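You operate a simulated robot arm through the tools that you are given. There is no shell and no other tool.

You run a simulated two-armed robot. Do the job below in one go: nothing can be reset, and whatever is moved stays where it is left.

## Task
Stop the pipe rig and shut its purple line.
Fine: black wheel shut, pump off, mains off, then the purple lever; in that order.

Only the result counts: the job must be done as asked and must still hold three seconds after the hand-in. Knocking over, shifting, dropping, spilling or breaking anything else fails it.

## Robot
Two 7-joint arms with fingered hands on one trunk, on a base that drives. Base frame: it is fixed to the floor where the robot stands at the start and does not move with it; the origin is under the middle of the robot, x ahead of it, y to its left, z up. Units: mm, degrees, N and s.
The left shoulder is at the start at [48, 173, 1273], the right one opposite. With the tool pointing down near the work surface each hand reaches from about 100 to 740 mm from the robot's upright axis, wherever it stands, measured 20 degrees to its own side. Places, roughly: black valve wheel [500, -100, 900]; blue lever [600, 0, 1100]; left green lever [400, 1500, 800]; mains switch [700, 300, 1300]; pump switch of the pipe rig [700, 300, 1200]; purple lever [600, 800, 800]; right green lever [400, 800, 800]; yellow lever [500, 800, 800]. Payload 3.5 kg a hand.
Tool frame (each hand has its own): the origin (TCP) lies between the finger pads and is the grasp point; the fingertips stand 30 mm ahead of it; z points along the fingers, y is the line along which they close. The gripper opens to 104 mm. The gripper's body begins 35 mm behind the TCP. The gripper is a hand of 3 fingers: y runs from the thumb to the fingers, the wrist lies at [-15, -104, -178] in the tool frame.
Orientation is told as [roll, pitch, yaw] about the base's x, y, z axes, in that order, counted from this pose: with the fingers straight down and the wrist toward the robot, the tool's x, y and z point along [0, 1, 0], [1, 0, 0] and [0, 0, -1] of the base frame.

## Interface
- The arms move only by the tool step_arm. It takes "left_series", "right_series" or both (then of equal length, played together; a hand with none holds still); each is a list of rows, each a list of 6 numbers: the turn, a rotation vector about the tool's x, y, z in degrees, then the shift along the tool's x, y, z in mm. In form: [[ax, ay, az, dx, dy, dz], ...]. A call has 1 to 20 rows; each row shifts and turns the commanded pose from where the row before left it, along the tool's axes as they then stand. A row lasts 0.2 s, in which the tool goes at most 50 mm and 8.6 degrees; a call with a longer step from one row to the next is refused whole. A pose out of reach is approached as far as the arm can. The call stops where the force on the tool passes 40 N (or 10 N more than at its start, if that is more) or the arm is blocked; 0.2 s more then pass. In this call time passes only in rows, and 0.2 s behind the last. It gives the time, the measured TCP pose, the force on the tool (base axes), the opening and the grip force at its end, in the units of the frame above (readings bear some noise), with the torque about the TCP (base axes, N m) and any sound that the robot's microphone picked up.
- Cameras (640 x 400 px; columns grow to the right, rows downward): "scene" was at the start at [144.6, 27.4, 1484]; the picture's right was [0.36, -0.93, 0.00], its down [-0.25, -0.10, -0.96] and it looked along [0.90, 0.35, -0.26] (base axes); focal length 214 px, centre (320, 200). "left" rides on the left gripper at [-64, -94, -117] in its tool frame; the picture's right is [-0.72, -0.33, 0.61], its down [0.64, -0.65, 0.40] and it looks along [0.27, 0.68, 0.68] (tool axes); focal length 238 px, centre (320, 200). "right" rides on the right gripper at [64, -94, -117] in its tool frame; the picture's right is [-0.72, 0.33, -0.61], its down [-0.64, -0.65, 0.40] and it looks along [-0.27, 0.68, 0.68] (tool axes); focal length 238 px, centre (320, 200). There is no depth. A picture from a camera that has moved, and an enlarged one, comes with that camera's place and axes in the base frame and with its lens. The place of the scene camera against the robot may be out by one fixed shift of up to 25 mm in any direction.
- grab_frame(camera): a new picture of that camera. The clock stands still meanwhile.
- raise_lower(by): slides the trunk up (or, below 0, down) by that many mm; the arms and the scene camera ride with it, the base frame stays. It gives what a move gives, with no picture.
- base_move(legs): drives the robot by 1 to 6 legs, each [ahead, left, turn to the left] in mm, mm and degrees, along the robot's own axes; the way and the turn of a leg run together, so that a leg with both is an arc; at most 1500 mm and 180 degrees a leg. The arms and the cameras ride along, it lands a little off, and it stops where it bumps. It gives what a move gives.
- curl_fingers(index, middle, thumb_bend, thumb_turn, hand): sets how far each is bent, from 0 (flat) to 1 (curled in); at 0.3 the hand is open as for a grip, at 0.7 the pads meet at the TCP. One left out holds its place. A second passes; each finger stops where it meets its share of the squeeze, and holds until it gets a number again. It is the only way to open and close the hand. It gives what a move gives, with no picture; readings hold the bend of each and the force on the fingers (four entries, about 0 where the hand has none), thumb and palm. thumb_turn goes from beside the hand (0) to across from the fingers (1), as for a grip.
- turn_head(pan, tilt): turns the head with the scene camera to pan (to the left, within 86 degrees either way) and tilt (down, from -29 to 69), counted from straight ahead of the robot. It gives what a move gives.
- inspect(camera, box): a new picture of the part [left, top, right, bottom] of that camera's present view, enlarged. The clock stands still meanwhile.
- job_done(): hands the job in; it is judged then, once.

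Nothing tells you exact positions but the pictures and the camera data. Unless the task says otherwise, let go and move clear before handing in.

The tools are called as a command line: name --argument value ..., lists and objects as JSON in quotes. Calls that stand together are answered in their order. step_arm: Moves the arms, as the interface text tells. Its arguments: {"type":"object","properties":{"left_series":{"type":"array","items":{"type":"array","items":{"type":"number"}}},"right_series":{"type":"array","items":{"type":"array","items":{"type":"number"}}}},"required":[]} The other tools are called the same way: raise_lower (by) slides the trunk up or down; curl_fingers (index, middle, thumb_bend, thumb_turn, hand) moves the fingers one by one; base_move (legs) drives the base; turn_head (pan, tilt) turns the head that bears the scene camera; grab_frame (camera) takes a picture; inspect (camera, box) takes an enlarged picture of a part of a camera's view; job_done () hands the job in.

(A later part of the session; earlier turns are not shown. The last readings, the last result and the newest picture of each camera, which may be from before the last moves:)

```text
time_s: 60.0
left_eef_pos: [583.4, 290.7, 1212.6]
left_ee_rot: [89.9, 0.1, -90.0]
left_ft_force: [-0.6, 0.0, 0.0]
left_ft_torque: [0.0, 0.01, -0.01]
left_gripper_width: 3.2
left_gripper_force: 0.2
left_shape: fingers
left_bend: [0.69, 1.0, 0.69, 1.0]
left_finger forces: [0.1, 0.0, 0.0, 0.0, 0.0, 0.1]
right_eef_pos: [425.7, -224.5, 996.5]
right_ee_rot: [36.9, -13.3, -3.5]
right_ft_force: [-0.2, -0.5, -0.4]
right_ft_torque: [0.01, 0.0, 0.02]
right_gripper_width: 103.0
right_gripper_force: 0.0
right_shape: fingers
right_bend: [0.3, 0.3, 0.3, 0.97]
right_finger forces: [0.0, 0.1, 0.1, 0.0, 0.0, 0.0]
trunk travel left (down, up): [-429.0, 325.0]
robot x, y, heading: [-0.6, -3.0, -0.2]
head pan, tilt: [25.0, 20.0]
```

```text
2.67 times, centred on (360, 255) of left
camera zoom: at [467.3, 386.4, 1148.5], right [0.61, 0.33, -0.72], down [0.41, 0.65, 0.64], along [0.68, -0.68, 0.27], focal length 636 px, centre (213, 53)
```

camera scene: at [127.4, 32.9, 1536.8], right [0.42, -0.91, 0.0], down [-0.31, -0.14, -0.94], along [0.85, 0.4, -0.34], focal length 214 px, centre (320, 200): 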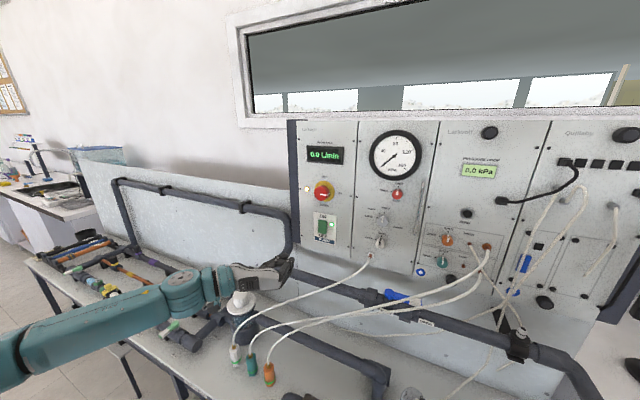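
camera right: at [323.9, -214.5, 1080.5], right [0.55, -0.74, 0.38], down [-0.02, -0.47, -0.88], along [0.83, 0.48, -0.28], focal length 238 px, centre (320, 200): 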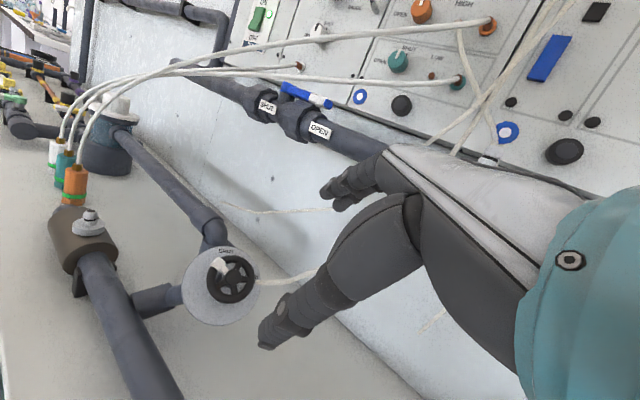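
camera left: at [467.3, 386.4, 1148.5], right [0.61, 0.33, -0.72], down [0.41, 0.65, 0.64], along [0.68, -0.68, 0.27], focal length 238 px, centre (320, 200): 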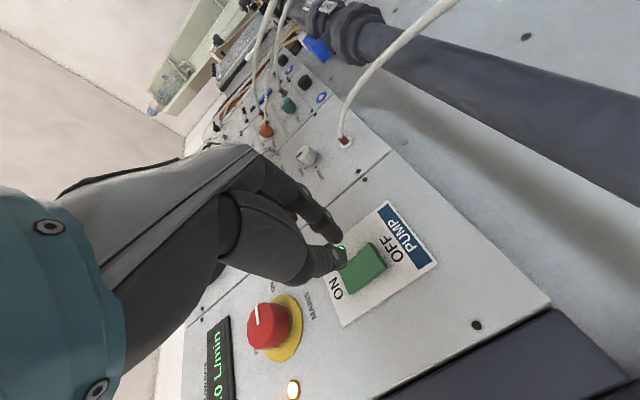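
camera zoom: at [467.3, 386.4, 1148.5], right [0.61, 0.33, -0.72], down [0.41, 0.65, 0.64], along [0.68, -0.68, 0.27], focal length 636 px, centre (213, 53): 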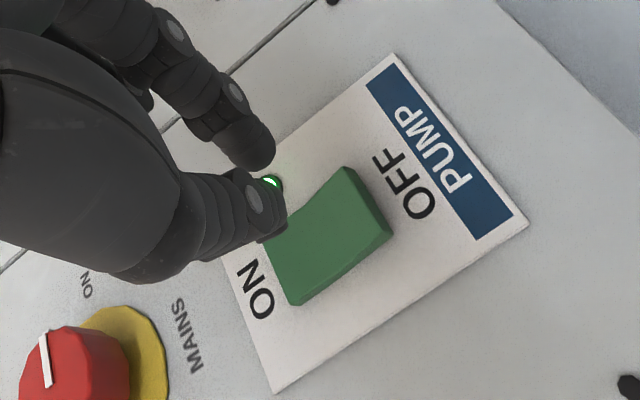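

step_arm --left_series '[[0, 0, 0, -0.5, 0, 18], [0, 0, 0, -0.5, 0, 18]]'

inspect --camera "left" --box '[270, 180, 450, 330]'

inspect --camera "scene" --box '[270, 170, 370, 270]'

```text
time_s: 60.6
left_eef_pos: [619.9, 289.6, 1211.8]
left_ee_rot: [90.1, 0.0, -90.0]
left_ft_force: [0.6, 0.3, -0.4]
left_ft_torque: [0.01, 0.01, -0.02]
left_gripper_width: 3.3
left_gripper_force: 0.0
left_shape: fingers
left_bend: [0.69, 1.0, 0.69, 1.0]
left_finger forces: [0.1, 0.0, 0.0, 0.0, 0.0, 0.1]
right_eef_pos: [426.0, -224.1, 997.3]
right_ee_rot: [36.9, -13.3, -3.4]
right_ft_force: [-0.2, -0.2, 0.3]
right_ft_torque: [0.0, 0.0, 0.04]
right_gripper_width: 103.1
right_gripper_force: 0.1
right_shape: fingers
right_bend: [0.3, 0.3, 0.3, 0.97]
right_finger forces: [0.1, 0.0, 0.0, 0.1, 0.0, 0.0]
trunk travel left (down, up): [-429.0, 325.0]
robot x, y, heading: [0.7, 1.2, -0.0]
head pan, tilt: [25.0, 20.0]
```

```text
2.67 times, centred on (360, 255) of left
camera zoom: at [503.9, 384.4, 1147.3], right [0.61, 0.33, -0.72], down [0.41, 0.65, 0.64], along [0.68, -0.68, 0.27], focal length 636 px, centre (213, 53)
```

zoom: 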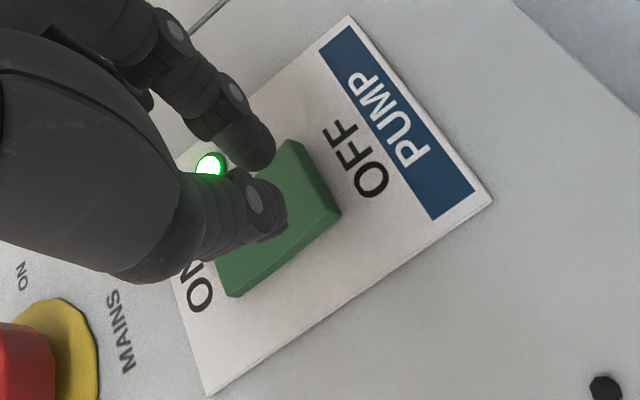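

```text
4.00 times, centred on (320, 220) of scene
camera zoom: at [127.4, 33.0, 1536.8], right [0.42, -0.91, 0.0], down [-0.31, -0.14, -0.94], along [0.85, 0.4, -0.34], focal length 858 px, centre (320, 120)
```

zoom: 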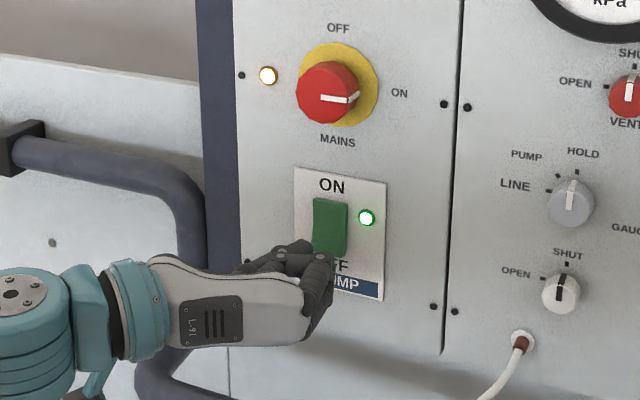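

Fingertips are lined up on the OFF half of the rocker. Pressing forward in small steps.

step_arm --left_series '[[0, 0, 0, 0, 0, 3], [0, 0, 0, 0, 0, 3], [0, 0, 0, 0, 0, 3], [0, 0, 0, 0, 0, 3]]'

inspect --camera "scene" --box '[270, 140, 370, 270]'

inspect --camera "left" --box '[270, 180, 450, 330]'

```text
time_s: 61.6
left_eef_pos: [632.0, 290.5, 1213.0]
left_ee_rot: [89.9, 0.0, -90.0]
left_ft_force: [0.0, -0.2, 0.3]
left_ft_torque: [0.0, 0.03, -0.01]
left_gripper_width: 3.5
left_gripper_force: 0.3
left_shape: fingers
left_bend: [0.69, 1.0, 0.69, 1.0]
left_finger forces: [0.6, 0.1, 0.0, 0.1, 0.0, 0.0]
right_eef_pos: [425.5, -224.0, 997.0]
right_ee_rot: [36.8, -13.4, -3.4]
right_ft_force: [-0.1, 0.5, -0.7]
right_ft_torque: [-0.03, 0.0, 0.02]
right_gripper_width: 102.9
right_gripper_force: 0.0
right_shape: fingers
right_bend: [0.3, 0.3, 0.3, 0.97]
right_finger forces: [0.0, 0.0, 0.0, 0.0, 0.0, 0.1]
trunk travel left (down, up): [-429.0, 325.0]
robot x, y, heading: [-0.4, 4.1, 0.0]
head pan, tilt: [25.0, 20.0]
```

```text
3.08 times, centred on (320, 205) of scene
camera zoom: at [127.2, 33.0, 1536.8], right [0.42, -0.91, 0.0], down [-0.31, -0.14, -0.94], along [0.85, 0.4, -0.34], focal length 660 px, centre (320, 185)
```

zoom: 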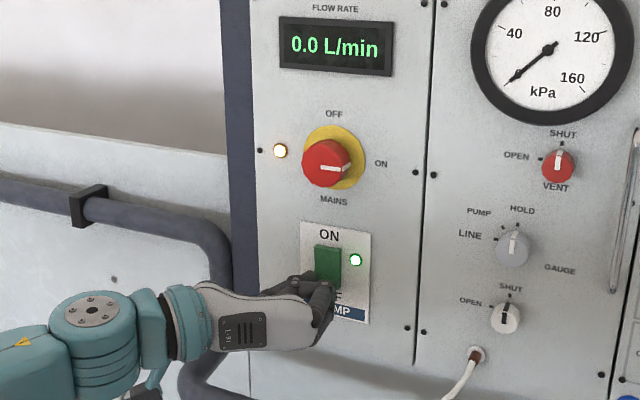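

```text
2.67 times, centred on (360, 255) of left
camera zoom: at [515.5, 385.4, 1148.2], right [0.61, 0.33, -0.72], down [0.41, 0.65, 0.64], along [0.68, -0.68, 0.27], focal length 636 px, centre (213, 53)
```

zoom: 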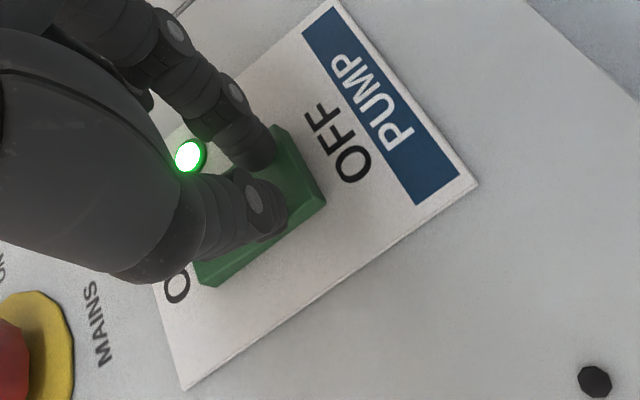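

step_arm --left_series '[[0, 0, 0, 0, 0, 2], [0, 0, 0, 0, 0, 2], [0, 0, 0, 0, 0, 2]]'

inspect --camera "left" --box '[270, 180, 450, 330]'

```text
time_s: 62.4
left_eef_pos: [632.6, 291.2, 1213.5]
left_ee_rot: [90.0, 0.1, -90.0]
left_ft_force: [-24.5, 2.2, -4.7]
left_ft_torque: [-0.06, 0.09, 0.25]
left_gripper_width: 2.8
left_gripper_force: 12.8
left_shape: fingers
left_bend: [0.69, 1.0, 0.7, 1.0]
left_finger forces: [5.2, 0.1, 0.0, 0.0, 19.9, 0.0]
right_eef_pos: [422.9, -223.4, 998.1]
right_ee_rot: [36.8, -13.6, -3.4]
right_ft_force: [-0.1, -0.2, 0.5]
right_ft_torque: [0.04, -0.02, 0.01]
right_gripper_width: 102.7
right_gripper_force: 0.0
right_shape: fingers
right_bend: [0.3, 0.3, 0.3, 0.97]
right_finger forces: [0.0, 0.0, 0.0, 0.0, 0.1, 0.0]
trunk travel left (down, up): [-429.0, 325.0]
robot x, y, heading: [0.8, 0.5, 0.4]
head pan, tilt: [25.0, 20.0]
heard: click
```

```text
2.67 times, centred on (360, 255) of left
camera zoom: at [517.5, 385.8, 1148.8], right [0.61, 0.32, -0.72], down [0.41, 0.65, 0.64], along [0.68, -0.69, 0.27], focal length 636 px, centre (213, 53)
```

zoom: 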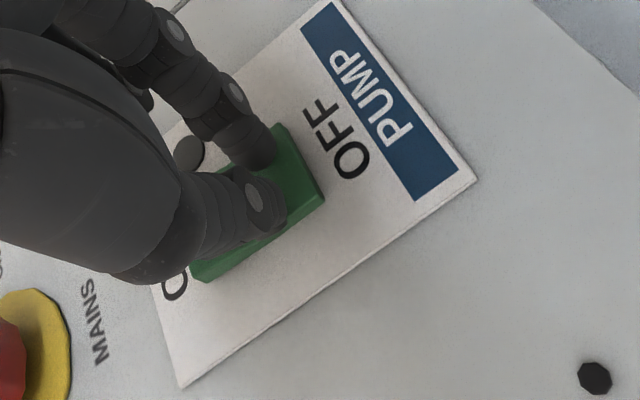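

A click was heard and the pump lamp went out. I'll pull the left hand straight back and check the rocker.

step_arm --left_series '[[0, 0, 0, 0, 0, -15], [0, 0, 0, 0, 0, -35], [0, 0, 0, 0, 0, -40], [0, 0, 0, 0, 0, -40]]'

grab_frame --camera "left"

inspect --camera "scene" --box '[270, 120, 400, 270]'

```text
time_s: 63.4
left_eef_pos: [505.3, 293.8, 1219.9]
left_ee_rot: [90.1, 0.0, -90.1]
left_ft_force: [-0.6, -0.7, 0.5]
left_ft_torque: [0.02, 0.02, -0.01]
left_gripper_width: 3.2
left_gripper_force: 0.1
left_shape: fingers
left_bend: [0.69, 1.0, 0.69, 1.0]
left_finger forces: [0.0, 0.1, 0.0, 0.1, 0.0, 0.1]
right_eef_pos: [423.9, -223.5, 997.7]
right_ee_rot: [36.8, -13.4, -3.5]
right_ft_force: [-0.8, -0.3, 0.9]
right_ft_torque: [-0.02, 0.03, 0.02]
right_gripper_width: 102.6
right_gripper_force: 0.1
right_shape: fingers
right_bend: [0.3, 0.3, 0.3, 0.97]
right_finger forces: [0.1, 0.1, 0.0, 0.0, 0.1, 0.0]
trunk travel left (down, up): [-429.0, 325.0]
robot x, y, heading: [-4.4, -0.2, 0.1]
head pan, tilt: [25.0, 20.0]
```

```text
taken
camera left: at [389.6, 387.4, 1154.5], right [0.61, 0.33, -0.72], down [0.4, 0.65, 0.64], along [0.68, -0.68, 0.27], focal length 238 px, centre (320, 200)
```

left: 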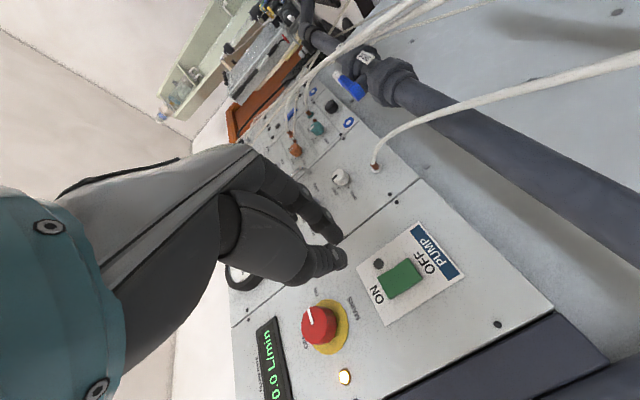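

```text
2.67 times, centred on (335, 195) of scene
camera zoom: at [125.7, 33.2, 1537.0], right [0.42, -0.91, 0.0], down [-0.31, -0.14, -0.94], along [0.85, 0.4, -0.34], focal length 572 px, centre (280, 213)
```

zoom: 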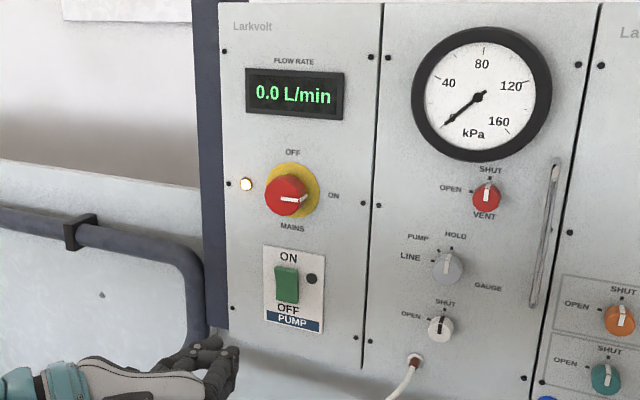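

The pump is off. Next, the mains knob at about [653, 286, 1334]: its pointer must go from ON (3 o'clock) to OFF (12 o'clock), counter-clockwise. I'll open the hand, rise in front of it, and rehearse the turn at standoff.

step_arm --left_series '[[0, 0, 0, 38, 2.7, -2], [0, 0, 0, 38, 2.7, -2], [0, 0, 0, 38, 2.6, -2]]'

curl_fingers --hand "left" --index 0.3 --middle 0.3 --thumb_bend 0.3 --thumb_turn 0.98

step_arm --left_series '[[0, 0, -8, 0, 0, 0], [0, 0, -8, 0, 0, 0], [0, 0, -8, 0, 0, 0], [0, 0, -8, 0, 0, 0], [0, 0, -8, 0, 0, 0], [0, 0, -8, 0, 0, 0], [0, 0, -8, 0, 0, 0], [0, 0, -8, 0, 0, 0], [0, 0, -8, 0, 0, 0], [0, 0, -8, 0, 0, 0], [0, 0, -8, 0, 0, 0], [0, 0, -8, 0, 0, 0]]'

```text
time_s: 64.4
left_eef_pos: [485.5, 280.8, 1222.3]
left_ee_rot: [76.7, -0.8, -89.7]
left_ft_force: [-0.1, 0.8, -0.3]
left_ft_torque: [0.03, -0.01, -0.01]
left_gripper_width: 3.4
left_gripper_force: 0.1
left_shape: fingers
left_bend: [0.69, 1.0, 0.69, 1.0]
left_finger forces: [0.0, 0.0, 0.0, 0.1, 0.1, 0.1]
right_eef_pos: [425.2, -223.3, 996.0]
right_ee_rot: [36.8, -13.3, -3.5]
right_ft_force: [0.5, -0.1, 0.2]
right_ft_torque: [-0.02, 0.0, 0.01]
right_gripper_width: 103.0
right_gripper_force: 0.1
right_shape: fingers
right_bend: [0.3, 0.3, 0.3, 0.97]
right_finger forces: [0.0, 0.0, 0.1, 0.0, 0.0, 0.1]
trunk travel left (down, up): [-429.0, 325.0]
robot x, y, heading: [3.2, 0.3, -0.1]
head pan, tilt: [25.0, 20.0]
stopped in row 3 (left hand): the arm was blocked; the commanded pose is now the measured one
```

```text
time_s: 65.4
left_eef_pos: [484.8, 281.0, 1221.8]
left_ee_rot: [76.6, -0.7, -89.9]
left_ft_force: [0.1, 0.2, 0.3]
left_ft_torque: [0.02, 0.04, -0.02]
left_gripper_width: 103.2
left_gripper_force: 0.2
left_shape: fingers
left_bend: [0.3, 0.3, 0.3, 0.96]
left_finger forces: [0.1, 0.1, 0.0, 0.1, 0.0, 0.0]
right_eef_pos: [425.1, -223.3, 995.5]
right_ee_rot: [36.7, -13.4, -3.5]
right_ft_force: [0.1, -0.2, -0.2]
right_ft_torque: [0.0, -0.03, 0.03]
right_gripper_width: 102.8
right_gripper_force: 0.1
right_shape: fingers
right_bend: [0.3, 0.3, 0.3, 0.97]
right_finger forces: [0.0, 0.0, 0.0, 0.0, 0.1, 0.0]
trunk travel left (down, up): [-429.0, 325.0]
robot x, y, heading: [2.4, 3.9, -0.2]
head pan, tilt: [25.0, 20.0]
```

```text
time_s: 68.0
left_eef_pos: [487.3, 271.6, 1222.7]
left_ee_rot: [-9.9, -76.3, 9.5]
left_ft_force: [0.0, -0.4, 0.4]
left_ft_torque: [-0.02, 0.01, -0.02]
left_gripper_width: 102.9
left_gripper_force: 0.0
left_shape: fingers
left_bend: [0.3, 0.3, 0.3, 0.96]
left_finger forces: [0.1, 0.0, 0.1, 0.0, 0.0, 0.0]
left hand out of reach, approached as far as the arm can: row 1, 2
right_eef_pos: [425.9, -224.5, 997.0]
right_ee_rot: [36.8, -13.3, -3.4]
right_ft_force: [0.1, 0.1, 0.1]
right_ft_torque: [-0.01, 0.01, 0.0]
right_gripper_width: 103.1
right_gripper_force: 0.1
right_shape: fingers
right_bend: [0.3, 0.3, 0.3, 0.97]
right_finger forces: [0.0, 0.0, 0.0, 0.1, 0.0, 0.0]
trunk travel left (down, up): [-429.0, 325.0]
robot x, y, heading: [-1.8, -2.3, -0.2]
head pan, tilt: [25.0, 20.0]
```

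The arm hit a limit when rising with the palm turned. Raising the trunk keeps the arm posture that worked at the pump switch, so I'll level the hand and raise the trunk instead.

step_arm --left_series '[[-6.75, 0, 0, 0, 0, 0], [-6.75, 0, 0, 0, 0, 0]]'

raise_lower --by 115

step_arm --left_series '[[0, 0, 8, 0, 0, 0], [0, 0, 8, 0, 0, 0], [0, 0, 8, 0, 0, 0], [0, 0, 8, 0, 0, 0], [0, 0, 8, 0, 0, 0], [0, 0, 8, 0, 0, 0]]'

grab_frame --camera "left"

grab_frame --camera "scene"

```text
time_s: 68.6
left_eef_pos: [486.8, 272.1, 1223.3]
left_ee_rot: [-95.9, -87.7, 95.6]
left_ft_force: [0.2, 0.5, -0.7]
left_ft_torque: [0.02, 0.0, 0.0]
left_gripper_width: 102.9
left_gripper_force: 0.0
left_shape: fingers
left_bend: [0.3, 0.3, 0.3, 0.96]
left_finger forces: [0.0, 0.1, 0.0, 0.0, 0.0, 0.0]
right_eef_pos: [424.9, -224.3, 996.1]
right_ee_rot: [36.8, -13.3, -3.4]
right_ft_force: [-0.9, -1.1, -0.3]
right_ft_torque: [0.0, 0.01, 0.01]
right_gripper_width: 102.7
right_gripper_force: 0.1
right_shape: fingers
right_bend: [0.3, 0.3, 0.3, 0.97]
right_finger forces: [0.0, 0.0, 0.0, 0.1, 0.0, 0.0]
trunk travel left (down, up): [-429.0, 325.0]
robot x, y, heading: [-2.6, -2.5, -0.1]
head pan, tilt: [25.0, 20.0]
```

```text
time_s: 70.0
left_eef_pos: [486.2, 270.6, 1336.6]
left_ee_rot: [-93.3, -87.8, 93.0]
left_ft_force: [0.0, 0.0, 0.9]
left_ft_torque: [0.0, 0.02, -0.01]
left_gripper_width: 102.9
left_gripper_force: 0.1
left_shape: fingers
left_bend: [0.3, 0.3, 0.3, 0.96]
left_finger forces: [0.1, 0.0, 0.1, 0.0, 0.0, 0.1]
right_eef_pos: [426.7, -223.4, 1111.8]
right_ee_rot: [36.8, -13.3, -3.4]
right_ft_force: [0.2, -0.2, -0.6]
right_ft_torque: [-0.02, -0.01, 0.0]
right_gripper_width: 102.6
right_gripper_force: 0.1
right_shape: fingers
right_bend: [0.3, 0.3, 0.3, 0.97]
right_finger forces: [0.0, 0.0, 0.0, 0.0, 0.0, 0.1]
trunk travel left (down, up): [-544.0, 210.0]
robot x, y, heading: [-0.2, -2.1, -0.0]
head pan, tilt: [25.0, 20.0]
```

```text
time_s: 71.4
left_eef_pos: [487.6, 270.2, 1338.5]
left_ee_rot: [90.2, -44.1, -90.4]
left_ft_force: [-0.3, -0.7, -0.4]
left_ft_torque: [-0.02, 0.01, -0.01]
left_gripper_width: 102.8
left_gripper_force: 0.0
left_shape: fingers
left_bend: [0.3, 0.3, 0.3, 0.96]
left_finger forces: [0.0, 0.1, 0.0, 0.0, 0.1, 0.0]
right_eef_pos: [424.4, -223.7, 1111.1]
right_ee_rot: [36.8, -13.4, -3.3]
right_ft_force: [0.1, 0.5, 0.3]
right_ft_torque: [0.0, 0.03, 0.01]
right_gripper_width: 102.9
right_gripper_force: 0.0
right_shape: fingers
right_bend: [0.3, 0.3, 0.3, 0.97]
right_finger forces: [0.1, 0.1, 0.0, 0.1, 0.1, 0.0]
trunk travel left (down, up): [-544.0, 210.0]
robot x, y, heading: [-4.1, -0.3, -0.2]
head pan, tilt: [25.0, 20.0]
```

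```text
taken
camera left: at [371.4, 295.2, 1225.6], right [0.61, -0.27, -0.74], down [0.41, 0.91, 0.01], along [0.68, -0.31, 0.67], focal length 238 px, centre (320, 200)
```

left: 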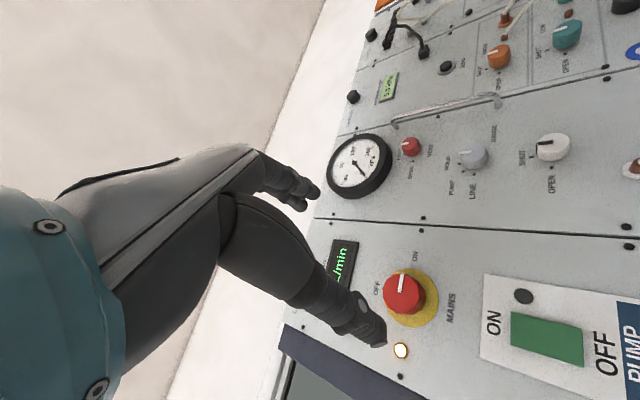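

```text
taken
camera scene: at [111.1, 33.6, 1652.4], right [0.42, -0.91, 0.0], down [-0.31, -0.14, -0.94], along [0.85, 0.4, -0.34], focal length 214 px, centre (320, 200)
```

scene: 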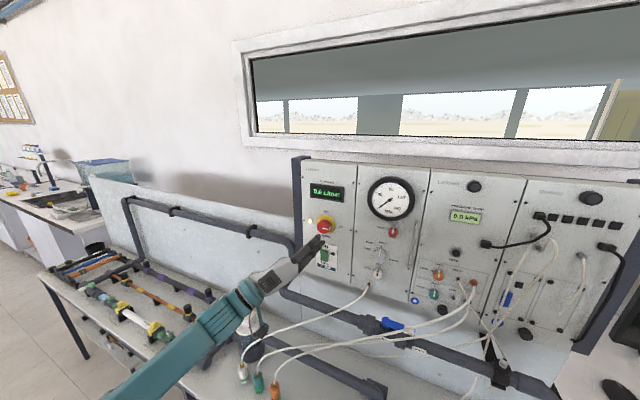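

step_arm --left_series '[[0, 0, 7.4, 3.7, -6.3, 0], [0, 0, 7.4, 3.7, -6.3, 0], [0, 0, 7.4, 0, 0, 0], [0, 0, 7.4, 0, 0, 0], [0, 0, 7.4, 0, 0, 0], [0, 0, 7.4, 0, 0, 0]]'

grab_frame --camera "left"

```text
time_s: 72.8
left_eef_pos: [487.7, 284.4, 1335.9]
left_ee_rot: [90.2, 0.2, -90.2]
left_ft_force: [0.4, -0.1, -0.2]
left_ft_torque: [0.01, 0.03, 0.02]
left_gripper_width: 103.1
left_gripper_force: 0.0
left_shape: fingers
left_bend: [0.3, 0.3, 0.3, 0.96]
left_finger forces: [0.0, 0.0, 0.1, 0.1, 0.0, 0.0]
right_eef_pos: [425.0, -225.8, 1110.1]
right_ee_rot: [36.9, -13.3, -3.5]
right_ft_force: [0.0, -0.1, 0.2]
right_ft_torque: [-0.02, -0.02, 0.02]
right_gripper_width: 103.0
right_gripper_force: 0.0
right_shape: fingers
right_bend: [0.3, 0.3, 0.3, 0.97]
right_finger forces: [0.0, 0.0, 0.0, 0.1, 0.0, 0.1]
trunk travel left (down, up): [-544.0, 210.0]
robot x, y, heading: [0.0, -1.4, -0.3]
head pan, tilt: [25.0, 20.0]
```

```text
taken
camera left: at [371.1, 380.9, 1271.2], right [0.62, 0.33, -0.72], down [0.41, 0.65, 0.64], along [0.68, -0.69, 0.27], focal length 238 px, centre (320, 200)
```

left: 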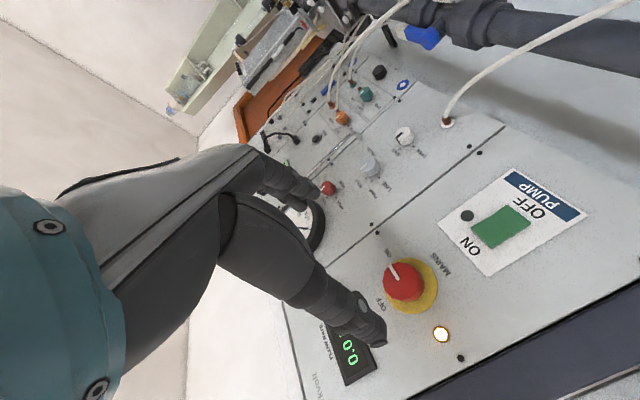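

curl_fingers --hand "left" --index 0.42 --middle 0.42 --thumb_bend 0.42

step_arm --left_series '[[0, 0, 0, 0, 0, 38], [0, 0, 0, 0, 0, 38], [0, 0, 0, 0, 0, 30]]'

grab_frame --camera "left"

inspect --camera "scene" --box '[250, 170, 380, 290]'

```text
time_s: 73.8
left_eef_pos: [485.8, 284.9, 1334.8]
left_ee_rot: [90.1, 0.3, -90.2]
left_ft_force: [-0.1, -0.5, 0.5]
left_ft_torque: [0.0, 0.01, 0.0]
left_gripper_width: 73.6
left_gripper_force: 0.1
left_shape: fingers
left_bend: [0.42, 0.42, 0.42, 0.97]
left_finger forces: [0.1, 0.1, 0.0, 0.0, 0.1, 0.0]
right_eef_pos: [423.8, -223.3, 1111.8]
right_ee_rot: [36.9, -13.4, -3.4]
right_ft_force: [0.5, -0.2, 0.5]
right_ft_torque: [0.03, 0.01, -0.04]
right_gripper_width: 102.7
right_gripper_force: 0.0
right_shape: fingers
right_bend: [0.3, 0.3, 0.3, 0.97]
right_finger forces: [0.0, 0.0, 0.0, 0.1, 0.0, 0.0]
trunk travel left (down, up): [-544.0, 210.0]
robot x, y, heading: [0.6, 1.5, -0.1]
head pan, tilt: [25.0, 20.0]
```

```text
time_s: 74.6
left_eef_pos: [595.4, 286.1, 1332.5]
left_ee_rot: [90.2, 0.3, -90.3]
left_ft_force: [0.4, 0.3, 0.5]
left_ft_torque: [0.01, -0.02, -0.02]
left_gripper_width: 73.7
left_gripper_force: 0.0
left_shape: fingers
left_bend: [0.42, 0.42, 0.42, 0.97]
left_finger forces: [0.0, 0.0, 0.0, 0.1, 0.1, 0.0]
right_eef_pos: [426.4, -224.1, 1111.0]
right_ee_rot: [36.8, -13.3, -3.4]
right_ft_force: [0.1, -0.6, 0.1]
right_ft_torque: [-0.01, -0.02, -0.01]
right_gripper_width: 102.9
right_gripper_force: 0.1
right_shape: fingers
right_bend: [0.3, 0.3, 0.3, 0.97]
right_finger forces: [0.0, 0.0, 0.0, 0.1, 0.0, 0.1]
trunk travel left (down, up): [-544.0, 210.0]
robot x, y, heading: [-2.2, -0.8, -0.2]
head pan, tilt: [25.0, 20.0]
```

```text
taken
camera left: at [479.6, 382.1, 1268.9], right [0.62, 0.33, -0.72], down [0.41, 0.65, 0.64], along [0.68, -0.69, 0.27], focal length 238 px, centre (320, 200)
```

left: 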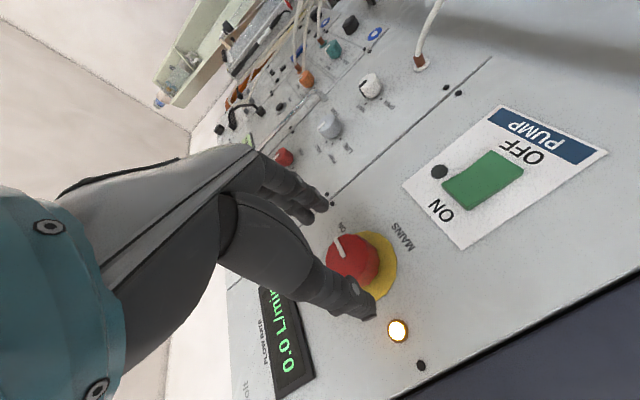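

```text
3.33 times, centred on (315, 230) of scene
camera zoom: at [112.2, 32.7, 1652.3], right [0.42, -0.91, 0.0], down [-0.31, -0.14, -0.94], along [0.85, 0.4, -0.34], focal length 715 px, centre (337, 100)
```

zoom: 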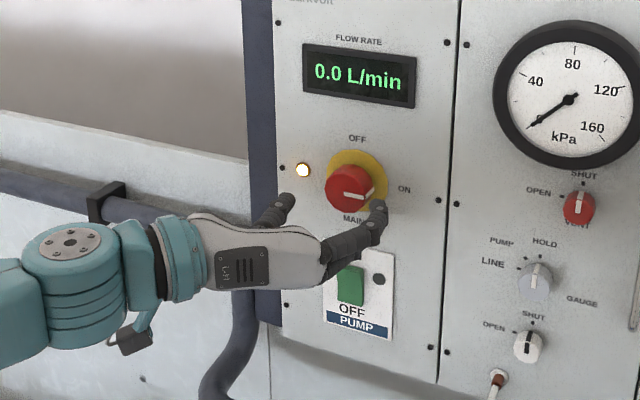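

inspect --camera "left" --box '[280, 180, 430, 330]'

```text
2.67 times, centred on (355, 255) of left
camera zoom: at [479.6, 382.1, 1268.9], right [0.62, 0.33, -0.72], down [0.41, 0.65, 0.64], along [0.68, -0.69, 0.27], focal length 636 px, centre (227, 53)
```

zoom: 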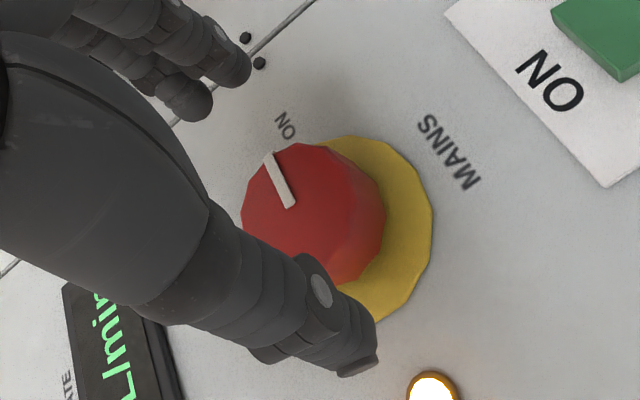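

step_arm --left_series '[[0, 0, 0, 4.5, 2.5, 10], [0, 0, 0, 0, 0, 10]]'

inspect --camera "left" --box '[280, 180, 430, 330]'

inspect --camera "scene" --box '[280, 190, 370, 280]'

```text
time_s: 75.2
left_eef_pos: [613.3, 283.1, 1338.7]
left_ee_rot: [90.1, 0.1, -90.2]
left_ft_force: [0.6, -0.1, -0.1]
left_ft_torque: [0.0, 0.01, 0.02]
left_gripper_width: 73.4
left_gripper_force: 0.0
left_shape: fingers
left_bend: [0.42, 0.42, 0.42, 0.97]
left_finger forces: [0.1, 0.0, 0.1, 0.1, 0.0, 0.0]
right_eef_pos: [425.2, -224.5, 1112.1]
right_ee_rot: [36.8, -13.3, -3.5]
right_ft_force: [1.1, -0.5, 0.6]
right_ft_torque: [-0.03, 0.01, -0.03]
right_gripper_width: 102.8
right_gripper_force: 0.1
right_shape: fingers
right_bend: [0.3, 0.3, 0.3, 0.97]
right_finger forces: [0.1, 0.1, 0.0, 0.1, 0.0, 0.0]
trunk travel left (down, up): [-544.0, 210.0]
robot x, y, heading: [-0.6, 3.5, 0.0]
head pan, tilt: [25.0, 20.0]
```

```text
2.67 times, centred on (355, 255) of left
camera zoom: at [498.4, 378.6, 1274.3], right [0.62, 0.33, -0.72], down [0.4, 0.65, 0.64], along [0.68, -0.69, 0.27], focal length 636 px, centre (227, 53)
```

zoom: 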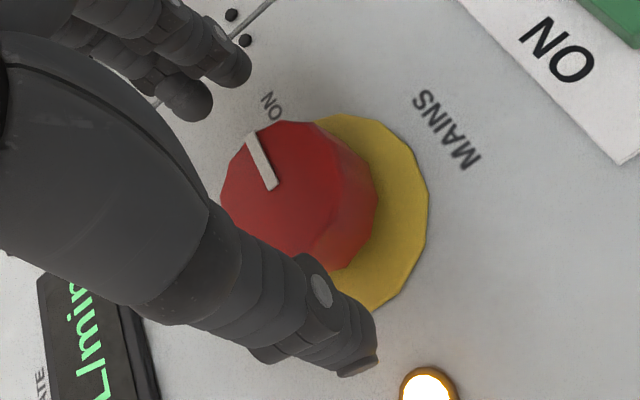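

```text
4.44 times, centred on (325, 235) of scene
camera zoom: at [111.3, 33.1, 1652.4], right [0.42, -0.91, 0.0], down [-0.31, -0.14, -0.94], along [0.85, 0.4, -0.34], focal length 953 px, centre (298, 44)
```

zoom: 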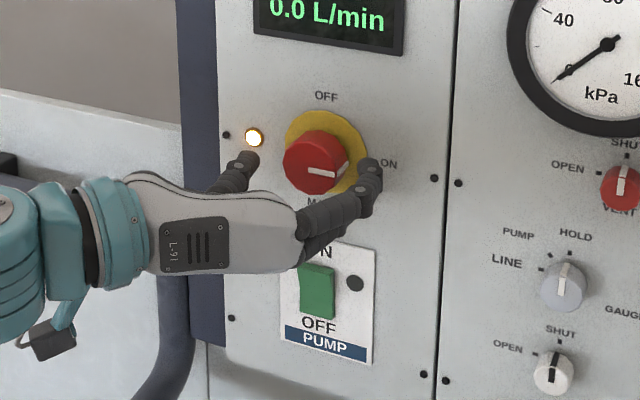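

step_arm --left_series '[[0, 0, 0, 0, 0, 8], [0, 0, 0, 0, 0, 8]]'

curl_fingers --hand "left" --index 0.5 --middle 0.5 --thumb_bend 0.5

inspect --camera "left" --box '[280, 180, 430, 330]'

inspect --camera "scene" --box '[280, 190, 370, 280]'

```text
time_s: 75.8
left_eef_pos: [630.1, 281.2, 1339.2]
left_ee_rot: [90.2, 0.0, -90.3]
left_ft_force: [0.5, -0.3, 0.2]
left_ft_torque: [-0.02, 0.02, 0.03]
left_gripper_width: 73.6
left_gripper_force: 0.1
left_shape: fingers
left_bend: [0.42, 0.42, 0.42, 0.97]
left_finger forces: [0.0, 0.0, 0.0, 0.1, 0.1, 0.0]
right_eef_pos: [425.9, -224.0, 1111.1]
right_ee_rot: [36.9, -13.4, -3.4]
right_ft_force: [0.3, 0.2, -0.5]
right_ft_torque: [-0.02, 0.0, -0.02]
right_gripper_width: 102.7
right_gripper_force: 0.0
right_shape: fingers
right_bend: [0.3, 0.3, 0.3, 0.97]
right_finger forces: [0.0, 0.1, 0.0, 0.1, 0.0, 0.0]
trunk travel left (down, up): [-544.0, 210.0]
robot x, y, heading: [0.3, 1.1, -0.0]
head pan, tilt: [25.0, 20.0]
```

```text
time_s: 76.8
left_eef_pos: [630.0, 283.4, 1339.9]
left_ee_rot: [90.1, 0.2, -90.1]
left_ft_force: [0.1, 0.6, 0.1]
left_ft_torque: [0.02, 0.0, 0.02]
left_gripper_width: 52.5
left_gripper_force: 0.1
left_shape: fingers
left_bend: [0.5, 0.5, 0.5, 0.98]
left_finger forces: [0.0, 0.0, 0.1, 0.0, 0.0, 0.0]
right_eef_pos: [425.8, -223.2, 1110.3]
right_ee_rot: [36.8, -13.4, -3.4]
right_ft_force: [0.5, 0.5, -0.3]
right_ft_torque: [-0.02, 0.02, 0.01]
right_gripper_width: 102.7
right_gripper_force: 0.0
right_shape: fingers
right_bend: [0.3, 0.3, 0.3, 0.97]
right_finger forces: [0.0, 0.0, 0.1, 0.0, 0.0, 0.1]
trunk travel left (down, up): [-544.0, 210.0]
robot x, y, heading: [2.1, -2.3, -0.1]
head pan, tilt: [25.0, 20.0]
```

```text
2.67 times, centred on (355, 255) of left
camera zoom: at [513.9, 378.0, 1274.4], right [0.62, 0.33, -0.72], down [0.41, 0.65, 0.64], along [0.68, -0.69, 0.27], focal length 636 px, centre (227, 53)
```

zoom: 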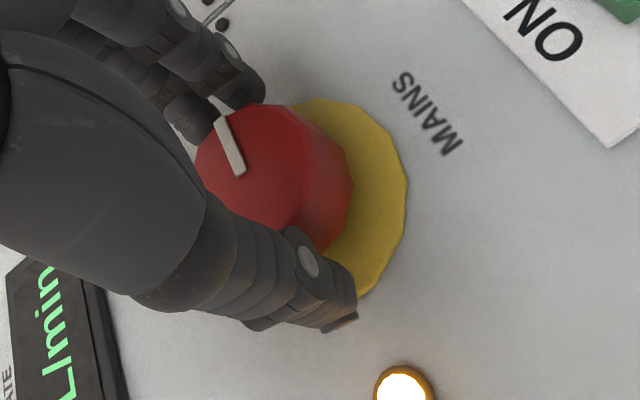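

```text
4.44 times, centred on (325, 235) of scene
camera zoom: at [111.1, 33.1, 1652.4], right [0.42, -0.91, 0.0], down [-0.31, -0.14, -0.94], along [0.85, 0.4, -0.34], focal length 953 px, centre (298, 44)
```

zoom: 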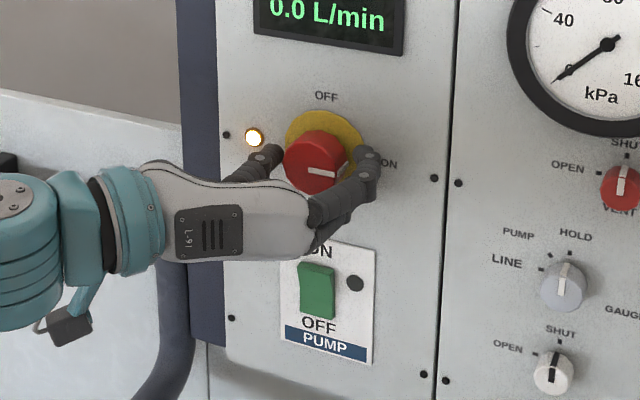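

curl_fingers --hand "left" --index 0.62 --middle 0.62 --thumb_bend 0.62

inspect --camera "left" --box '[260, 160, 430, 330]'

inspect --camera "scene" --box '[280, 190, 370, 280]'

```text
time_s: 77.8
left_eef_pos: [629.1, 282.2, 1338.7]
left_ee_rot: [90.2, 0.2, -90.1]
left_ft_force: [1.2, -0.1, 1.2]
left_ft_torque: [-0.02, -0.01, 0.02]
left_gripper_width: 36.4
left_gripper_force: 5.9
left_shape: fingers
left_bend: [0.57, 0.59, 0.56, 0.99]
left_finger forces: [3.6, 2.8, 0.1, 0.0, 6.3, 0.0]
right_eef_pos: [424.3, -223.7, 1111.7]
right_ee_rot: [36.9, -13.3, -3.4]
right_ft_force: [0.3, 0.8, 0.3]
right_ft_torque: [0.02, 0.01, 0.02]
right_gripper_width: 103.0
right_gripper_force: 0.1
right_shape: fingers
right_bend: [0.3, 0.3, 0.3, 0.97]
right_finger forces: [0.0, 0.1, 0.1, 0.0, 0.0, 0.0]
trunk travel left (down, up): [-544.0, 210.0]
robot x, y, heading: [-1.4, 4.7, -0.3]
head pan, tilt: [25.0, 20.0]
```

```text
2.35 times, centred on (345, 245) of left
camera zoom: at [514.0, 378.0, 1274.4], right [0.62, 0.33, -0.72], down [0.41, 0.65, 0.64], along [0.68, -0.69, 0.27], focal length 561 px, centre (261, 94)
```

zoom: 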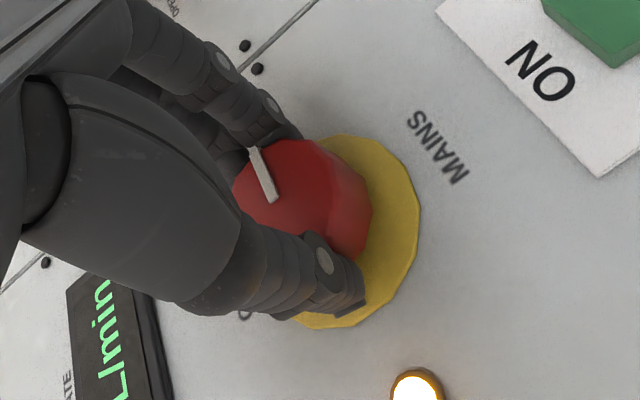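

```text
4.44 times, centred on (325, 235) of scene
camera zoom: at [111.2, 33.1, 1652.4], right [0.42, -0.91, 0.0], down [-0.31, -0.14, -0.94], along [0.85, 0.4, -0.34], focal length 953 px, centre (298, 44)
```

zoom: 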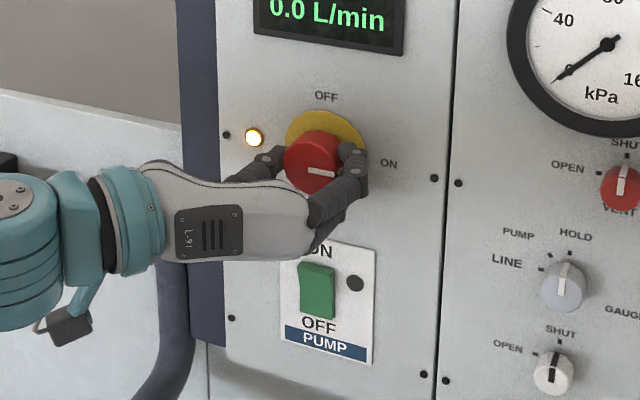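

The knob is gripped evenly. Turning counter-clockwise in small steps.

step_arm --left_series '[[0, 0, -6, 0, 0, 0], [0, 0, -6, 0, 0, 0], [0, 0, -6, 0, 0, 0]]'

inspect --camera "scene" --box '[280, 190, 370, 280]'

```text
time_s: 78.6
left_eef_pos: [630.4, 281.9, 1339.1]
left_ee_rot: [90.2, -18.0, -90.3]
left_ft_force: [1.2, -1.1, -1.2]
left_ft_torque: [0.04, -0.02, -0.01]
left_gripper_width: 36.6
left_gripper_force: 6.0
left_shape: fingers
left_bend: [0.57, 0.59, 0.56, 0.99]
left_finger forces: [4.3, 2.5, 0.0, 0.0, 5.7, 0.0]
right_eef_pos: [425.2, -224.0, 1112.3]
right_ee_rot: [36.7, -13.3, -3.5]
right_ft_force: [-1.0, -0.8, 0.1]
right_ft_torque: [-0.02, 0.03, -0.01]
right_gripper_width: 102.9
right_gripper_force: 0.0
right_shape: fingers
right_bend: [0.3, 0.3, 0.3, 0.97]
right_finger forces: [0.0, 0.0, 0.0, 0.0, 0.0, 0.0]
trunk travel left (down, up): [-544.0, 210.0]
robot x, y, heading: [0.0, -1.7, -0.1]
head pan, tilt: [25.0, 20.0]
```

```text
4.44 times, centred on (325, 235) of scene
camera zoom: at [111.5, 33.0, 1652.4], right [0.42, -0.91, 0.0], down [-0.31, -0.14, -0.94], along [0.85, 0.4, -0.34], focal length 953 px, centre (298, 44)
```

zoom: 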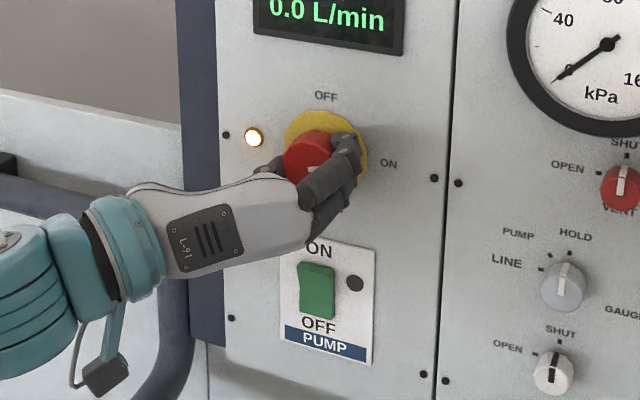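

step_arm --left_series '[[0, 0, -7, 0, 0, 0], [0, 0, -7, 0, 0, 0], [0, 0, -7, 0, 0, 0], [0, 0, -7, 0, 0, 0]]'

inspect --camera "scene" --box '[280, 190, 370, 280]'

inspect --camera "left" --box '[240, 140, 430, 330]'

```text
time_s: 79.6
left_eef_pos: [628.8, 281.9, 1338.9]
left_ee_rot: [90.2, -46.0, -90.2]
left_ft_force: [2.7, 0.6, -0.1]
left_ft_torque: [0.02, -0.01, 0.02]
left_gripper_width: 36.5
left_gripper_force: 6.5
left_shape: fingers
left_bend: [0.58, 0.59, 0.56, 1.0]
left_finger forces: [3.4, 2.7, 0.0, 0.0, 6.3, 0.1]
right_eef_pos: [426.0, -222.9, 1111.1]
right_ee_rot: [36.9, -13.3, -3.4]
right_ft_force: [-0.1, 0.1, -0.1]
right_ft_torque: [-0.03, 0.01, 0.0]
right_gripper_width: 102.8
right_gripper_force: 0.1
right_shape: fingers
right_bend: [0.3, 0.3, 0.3, 0.97]
right_finger forces: [0.0, 0.0, 0.0, 0.0, 0.0, 0.0]
trunk travel left (down, up): [-544.0, 210.0]
robot x, y, heading: [0.7, 0.3, -0.1]
head pan, tilt: [25.0, 20.0]
```

```text
4.44 times, centred on (325, 235) of scene
camera zoom: at [111.7, 33.2, 1652.3], right [0.42, -0.91, 0.0], down [-0.31, -0.14, -0.94], along [0.85, 0.4, -0.34], focal length 953 px, centre (298, 44)
```

zoom: 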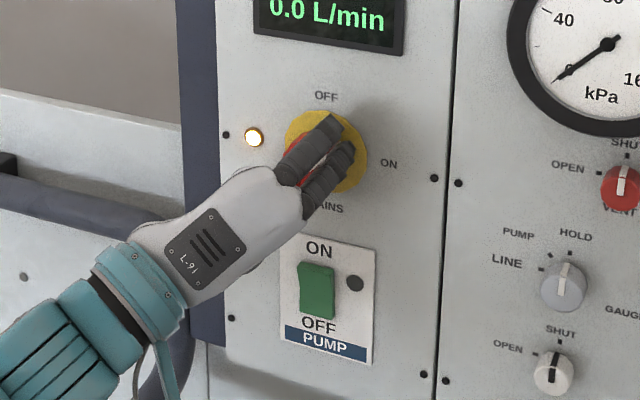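

```text
2.11 times, centred on (335, 235) of left
camera zoom: at [513.3, 303.4, 1226.5], right [0.61, -0.29, -0.73], down [0.41, 0.91, -0.02], along [0.68, -0.28, 0.68], focal length 502 px, centre (288, 126)
```

zoom: 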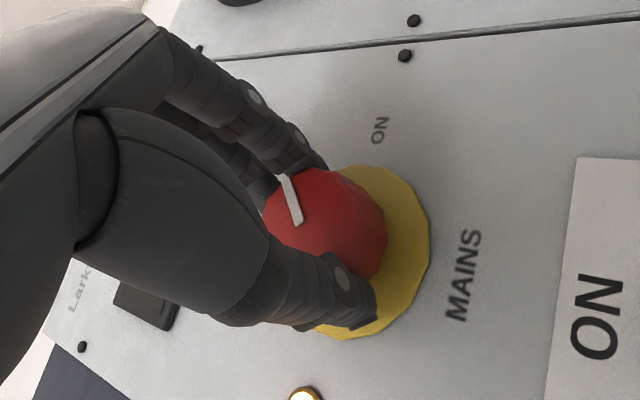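

step_arm --left_series '[[0, 0, -7, 0, 0, 0], [0, 0, -7, 0, 0, 0], [0, 0, -7, 0, 0, 0], [0, 0, -7, 0, 0, 0]]'

inspect --camera "scene" --box '[280, 190, 370, 280]'

inspect --camera "left" --box '[240, 140, 430, 330]'

```text
time_s: 80.6
left_eef_pos: [628.2, 281.0, 1338.6]
left_ee_rot: [90.4, -73.9, -90.7]
left_ft_force: [2.2, 2.6, 1.8]
left_ft_torque: [0.05, -0.05, 0.05]
left_gripper_width: 35.8
left_gripper_force: 5.8
left_shape: fingers
left_bend: [0.58, 0.59, 0.56, 1.0]
left_finger forces: [3.1, 3.9, 0.0, 0.0, 4.9, 0.0]
right_eef_pos: [425.8, -223.8, 1110.9]
right_ee_rot: [36.9, -13.3, -3.5]
right_ft_force: [-0.3, -1.4, 0.1]
right_ft_torque: [0.05, 0.01, -0.03]
right_gripper_width: 102.6
right_gripper_force: 0.1
right_shape: fingers
right_bend: [0.3, 0.3, 0.3, 0.97]
right_finger forces: [0.0, 0.0, 0.0, 0.1, 0.0, 0.0]
trunk travel left (down, up): [-544.0, 210.0]
robot x, y, heading: [-2.3, -0.9, 0.1]
head pan, tilt: [25.0, 20.0]
```

```text
4.44 times, centred on (325, 235) of scene
camera zoom: at [111.7, 33.4, 1652.4], right [0.42, -0.91, 0.0], down [-0.31, -0.14, -0.94], along [0.85, 0.4, -0.34], focal length 953 px, centre (298, 44)
```

zoom: 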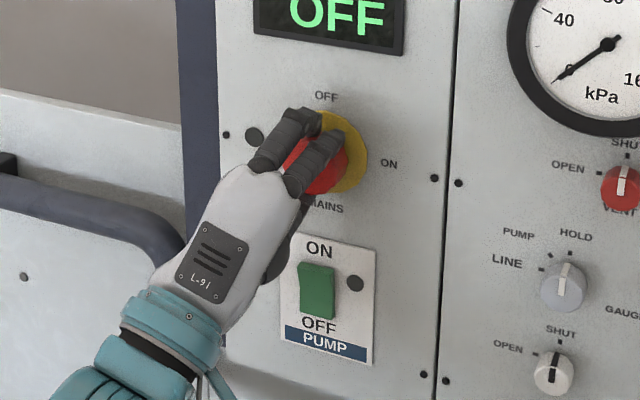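

```text
2.11 times, centred on (335, 235) of left
camera zoom: at [512.7, 247.5, 1229.7], right [0.61, -0.6, -0.51], down [0.41, 0.79, -0.45], along [0.68, 0.07, 0.73], focal length 502 px, centre (288, 126)
```

zoom: 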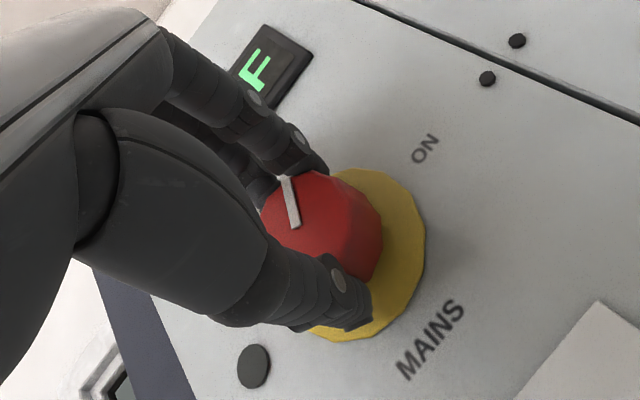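

The display shows "OFF" and the mains lamp is out at about 74° of turn. I'll finish the turn to the OFF mark.

step_arm --left_series '[[0, 0, -6, 0, 0, 0], [0, 0, -6, 0, 0, 0], [0, 0, -5, 0, 0, 0]]'

inspect --camera "scene" --box '[280, 170, 370, 280]'

inspect --camera "left" --box '[240, 140, 430, 330]'

```text
time_s: 81.4
left_eef_pos: [629.5, 282.4, 1339.3]
left_ee_rot: [-98.7, -89.1, 98.4]
left_ft_force: [1.0, 2.0, 2.1]
left_ft_torque: [0.03, -0.03, 0.03]
left_gripper_width: 35.3
left_gripper_force: 6.5
left_shape: fingers
left_bend: [0.58, 0.59, 0.56, 1.0]
left_finger forces: [3.9, 3.4, 0.0, 0.1, 5.1, 0.1]
right_eef_pos: [425.0, -224.3, 1111.6]
right_ee_rot: [36.8, -13.4, -3.4]
right_ft_force: [0.3, 0.7, 0.4]
right_ft_torque: [0.0, -0.04, 0.02]
right_gripper_width: 102.9
right_gripper_force: 0.1
right_shape: fingers
right_bend: [0.3, 0.3, 0.3, 0.97]
right_finger forces: [0.1, 0.0, 0.1, 0.0, 0.0, 0.0]
trunk travel left (down, up): [-544.0, 210.0]
robot x, y, heading: [-0.3, -2.3, -0.2]
head pan, tilt: [25.0, 20.0]
```

```text
3.64 times, centred on (325, 225) of scene
camera zoom: at [111.1, 33.3, 1652.4], right [0.42, -0.91, 0.0], down [-0.31, -0.14, -0.94], along [0.85, 0.4, -0.34], focal length 780 px, centre (302, 109)
```

zoom: 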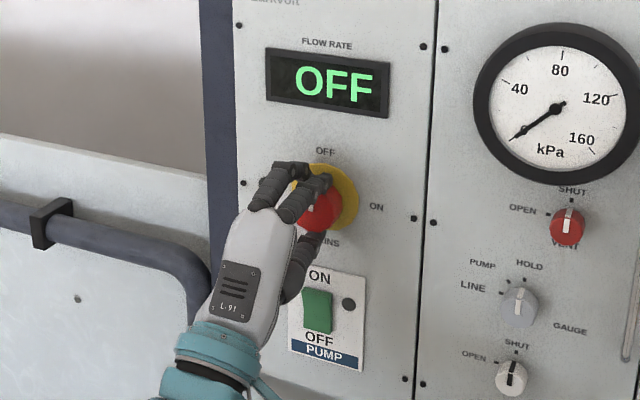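

```text
2.11 times, centred on (335, 235) of left
camera zoom: at [512.8, 218.7, 1245.2], right [0.61, -0.73, -0.31], down [0.41, 0.63, -0.66], along [0.68, 0.28, 0.68], focal length 502 px, centre (288, 126)
```

zoom: 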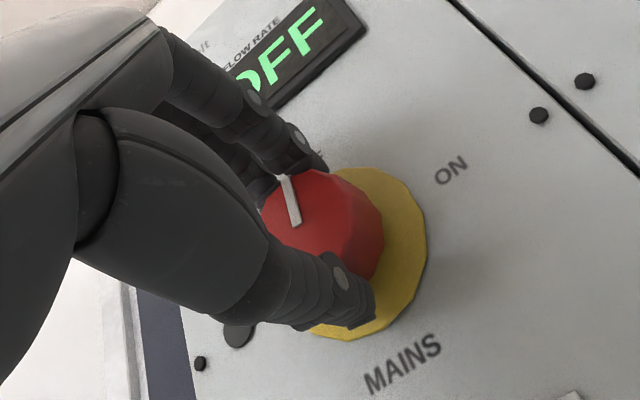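

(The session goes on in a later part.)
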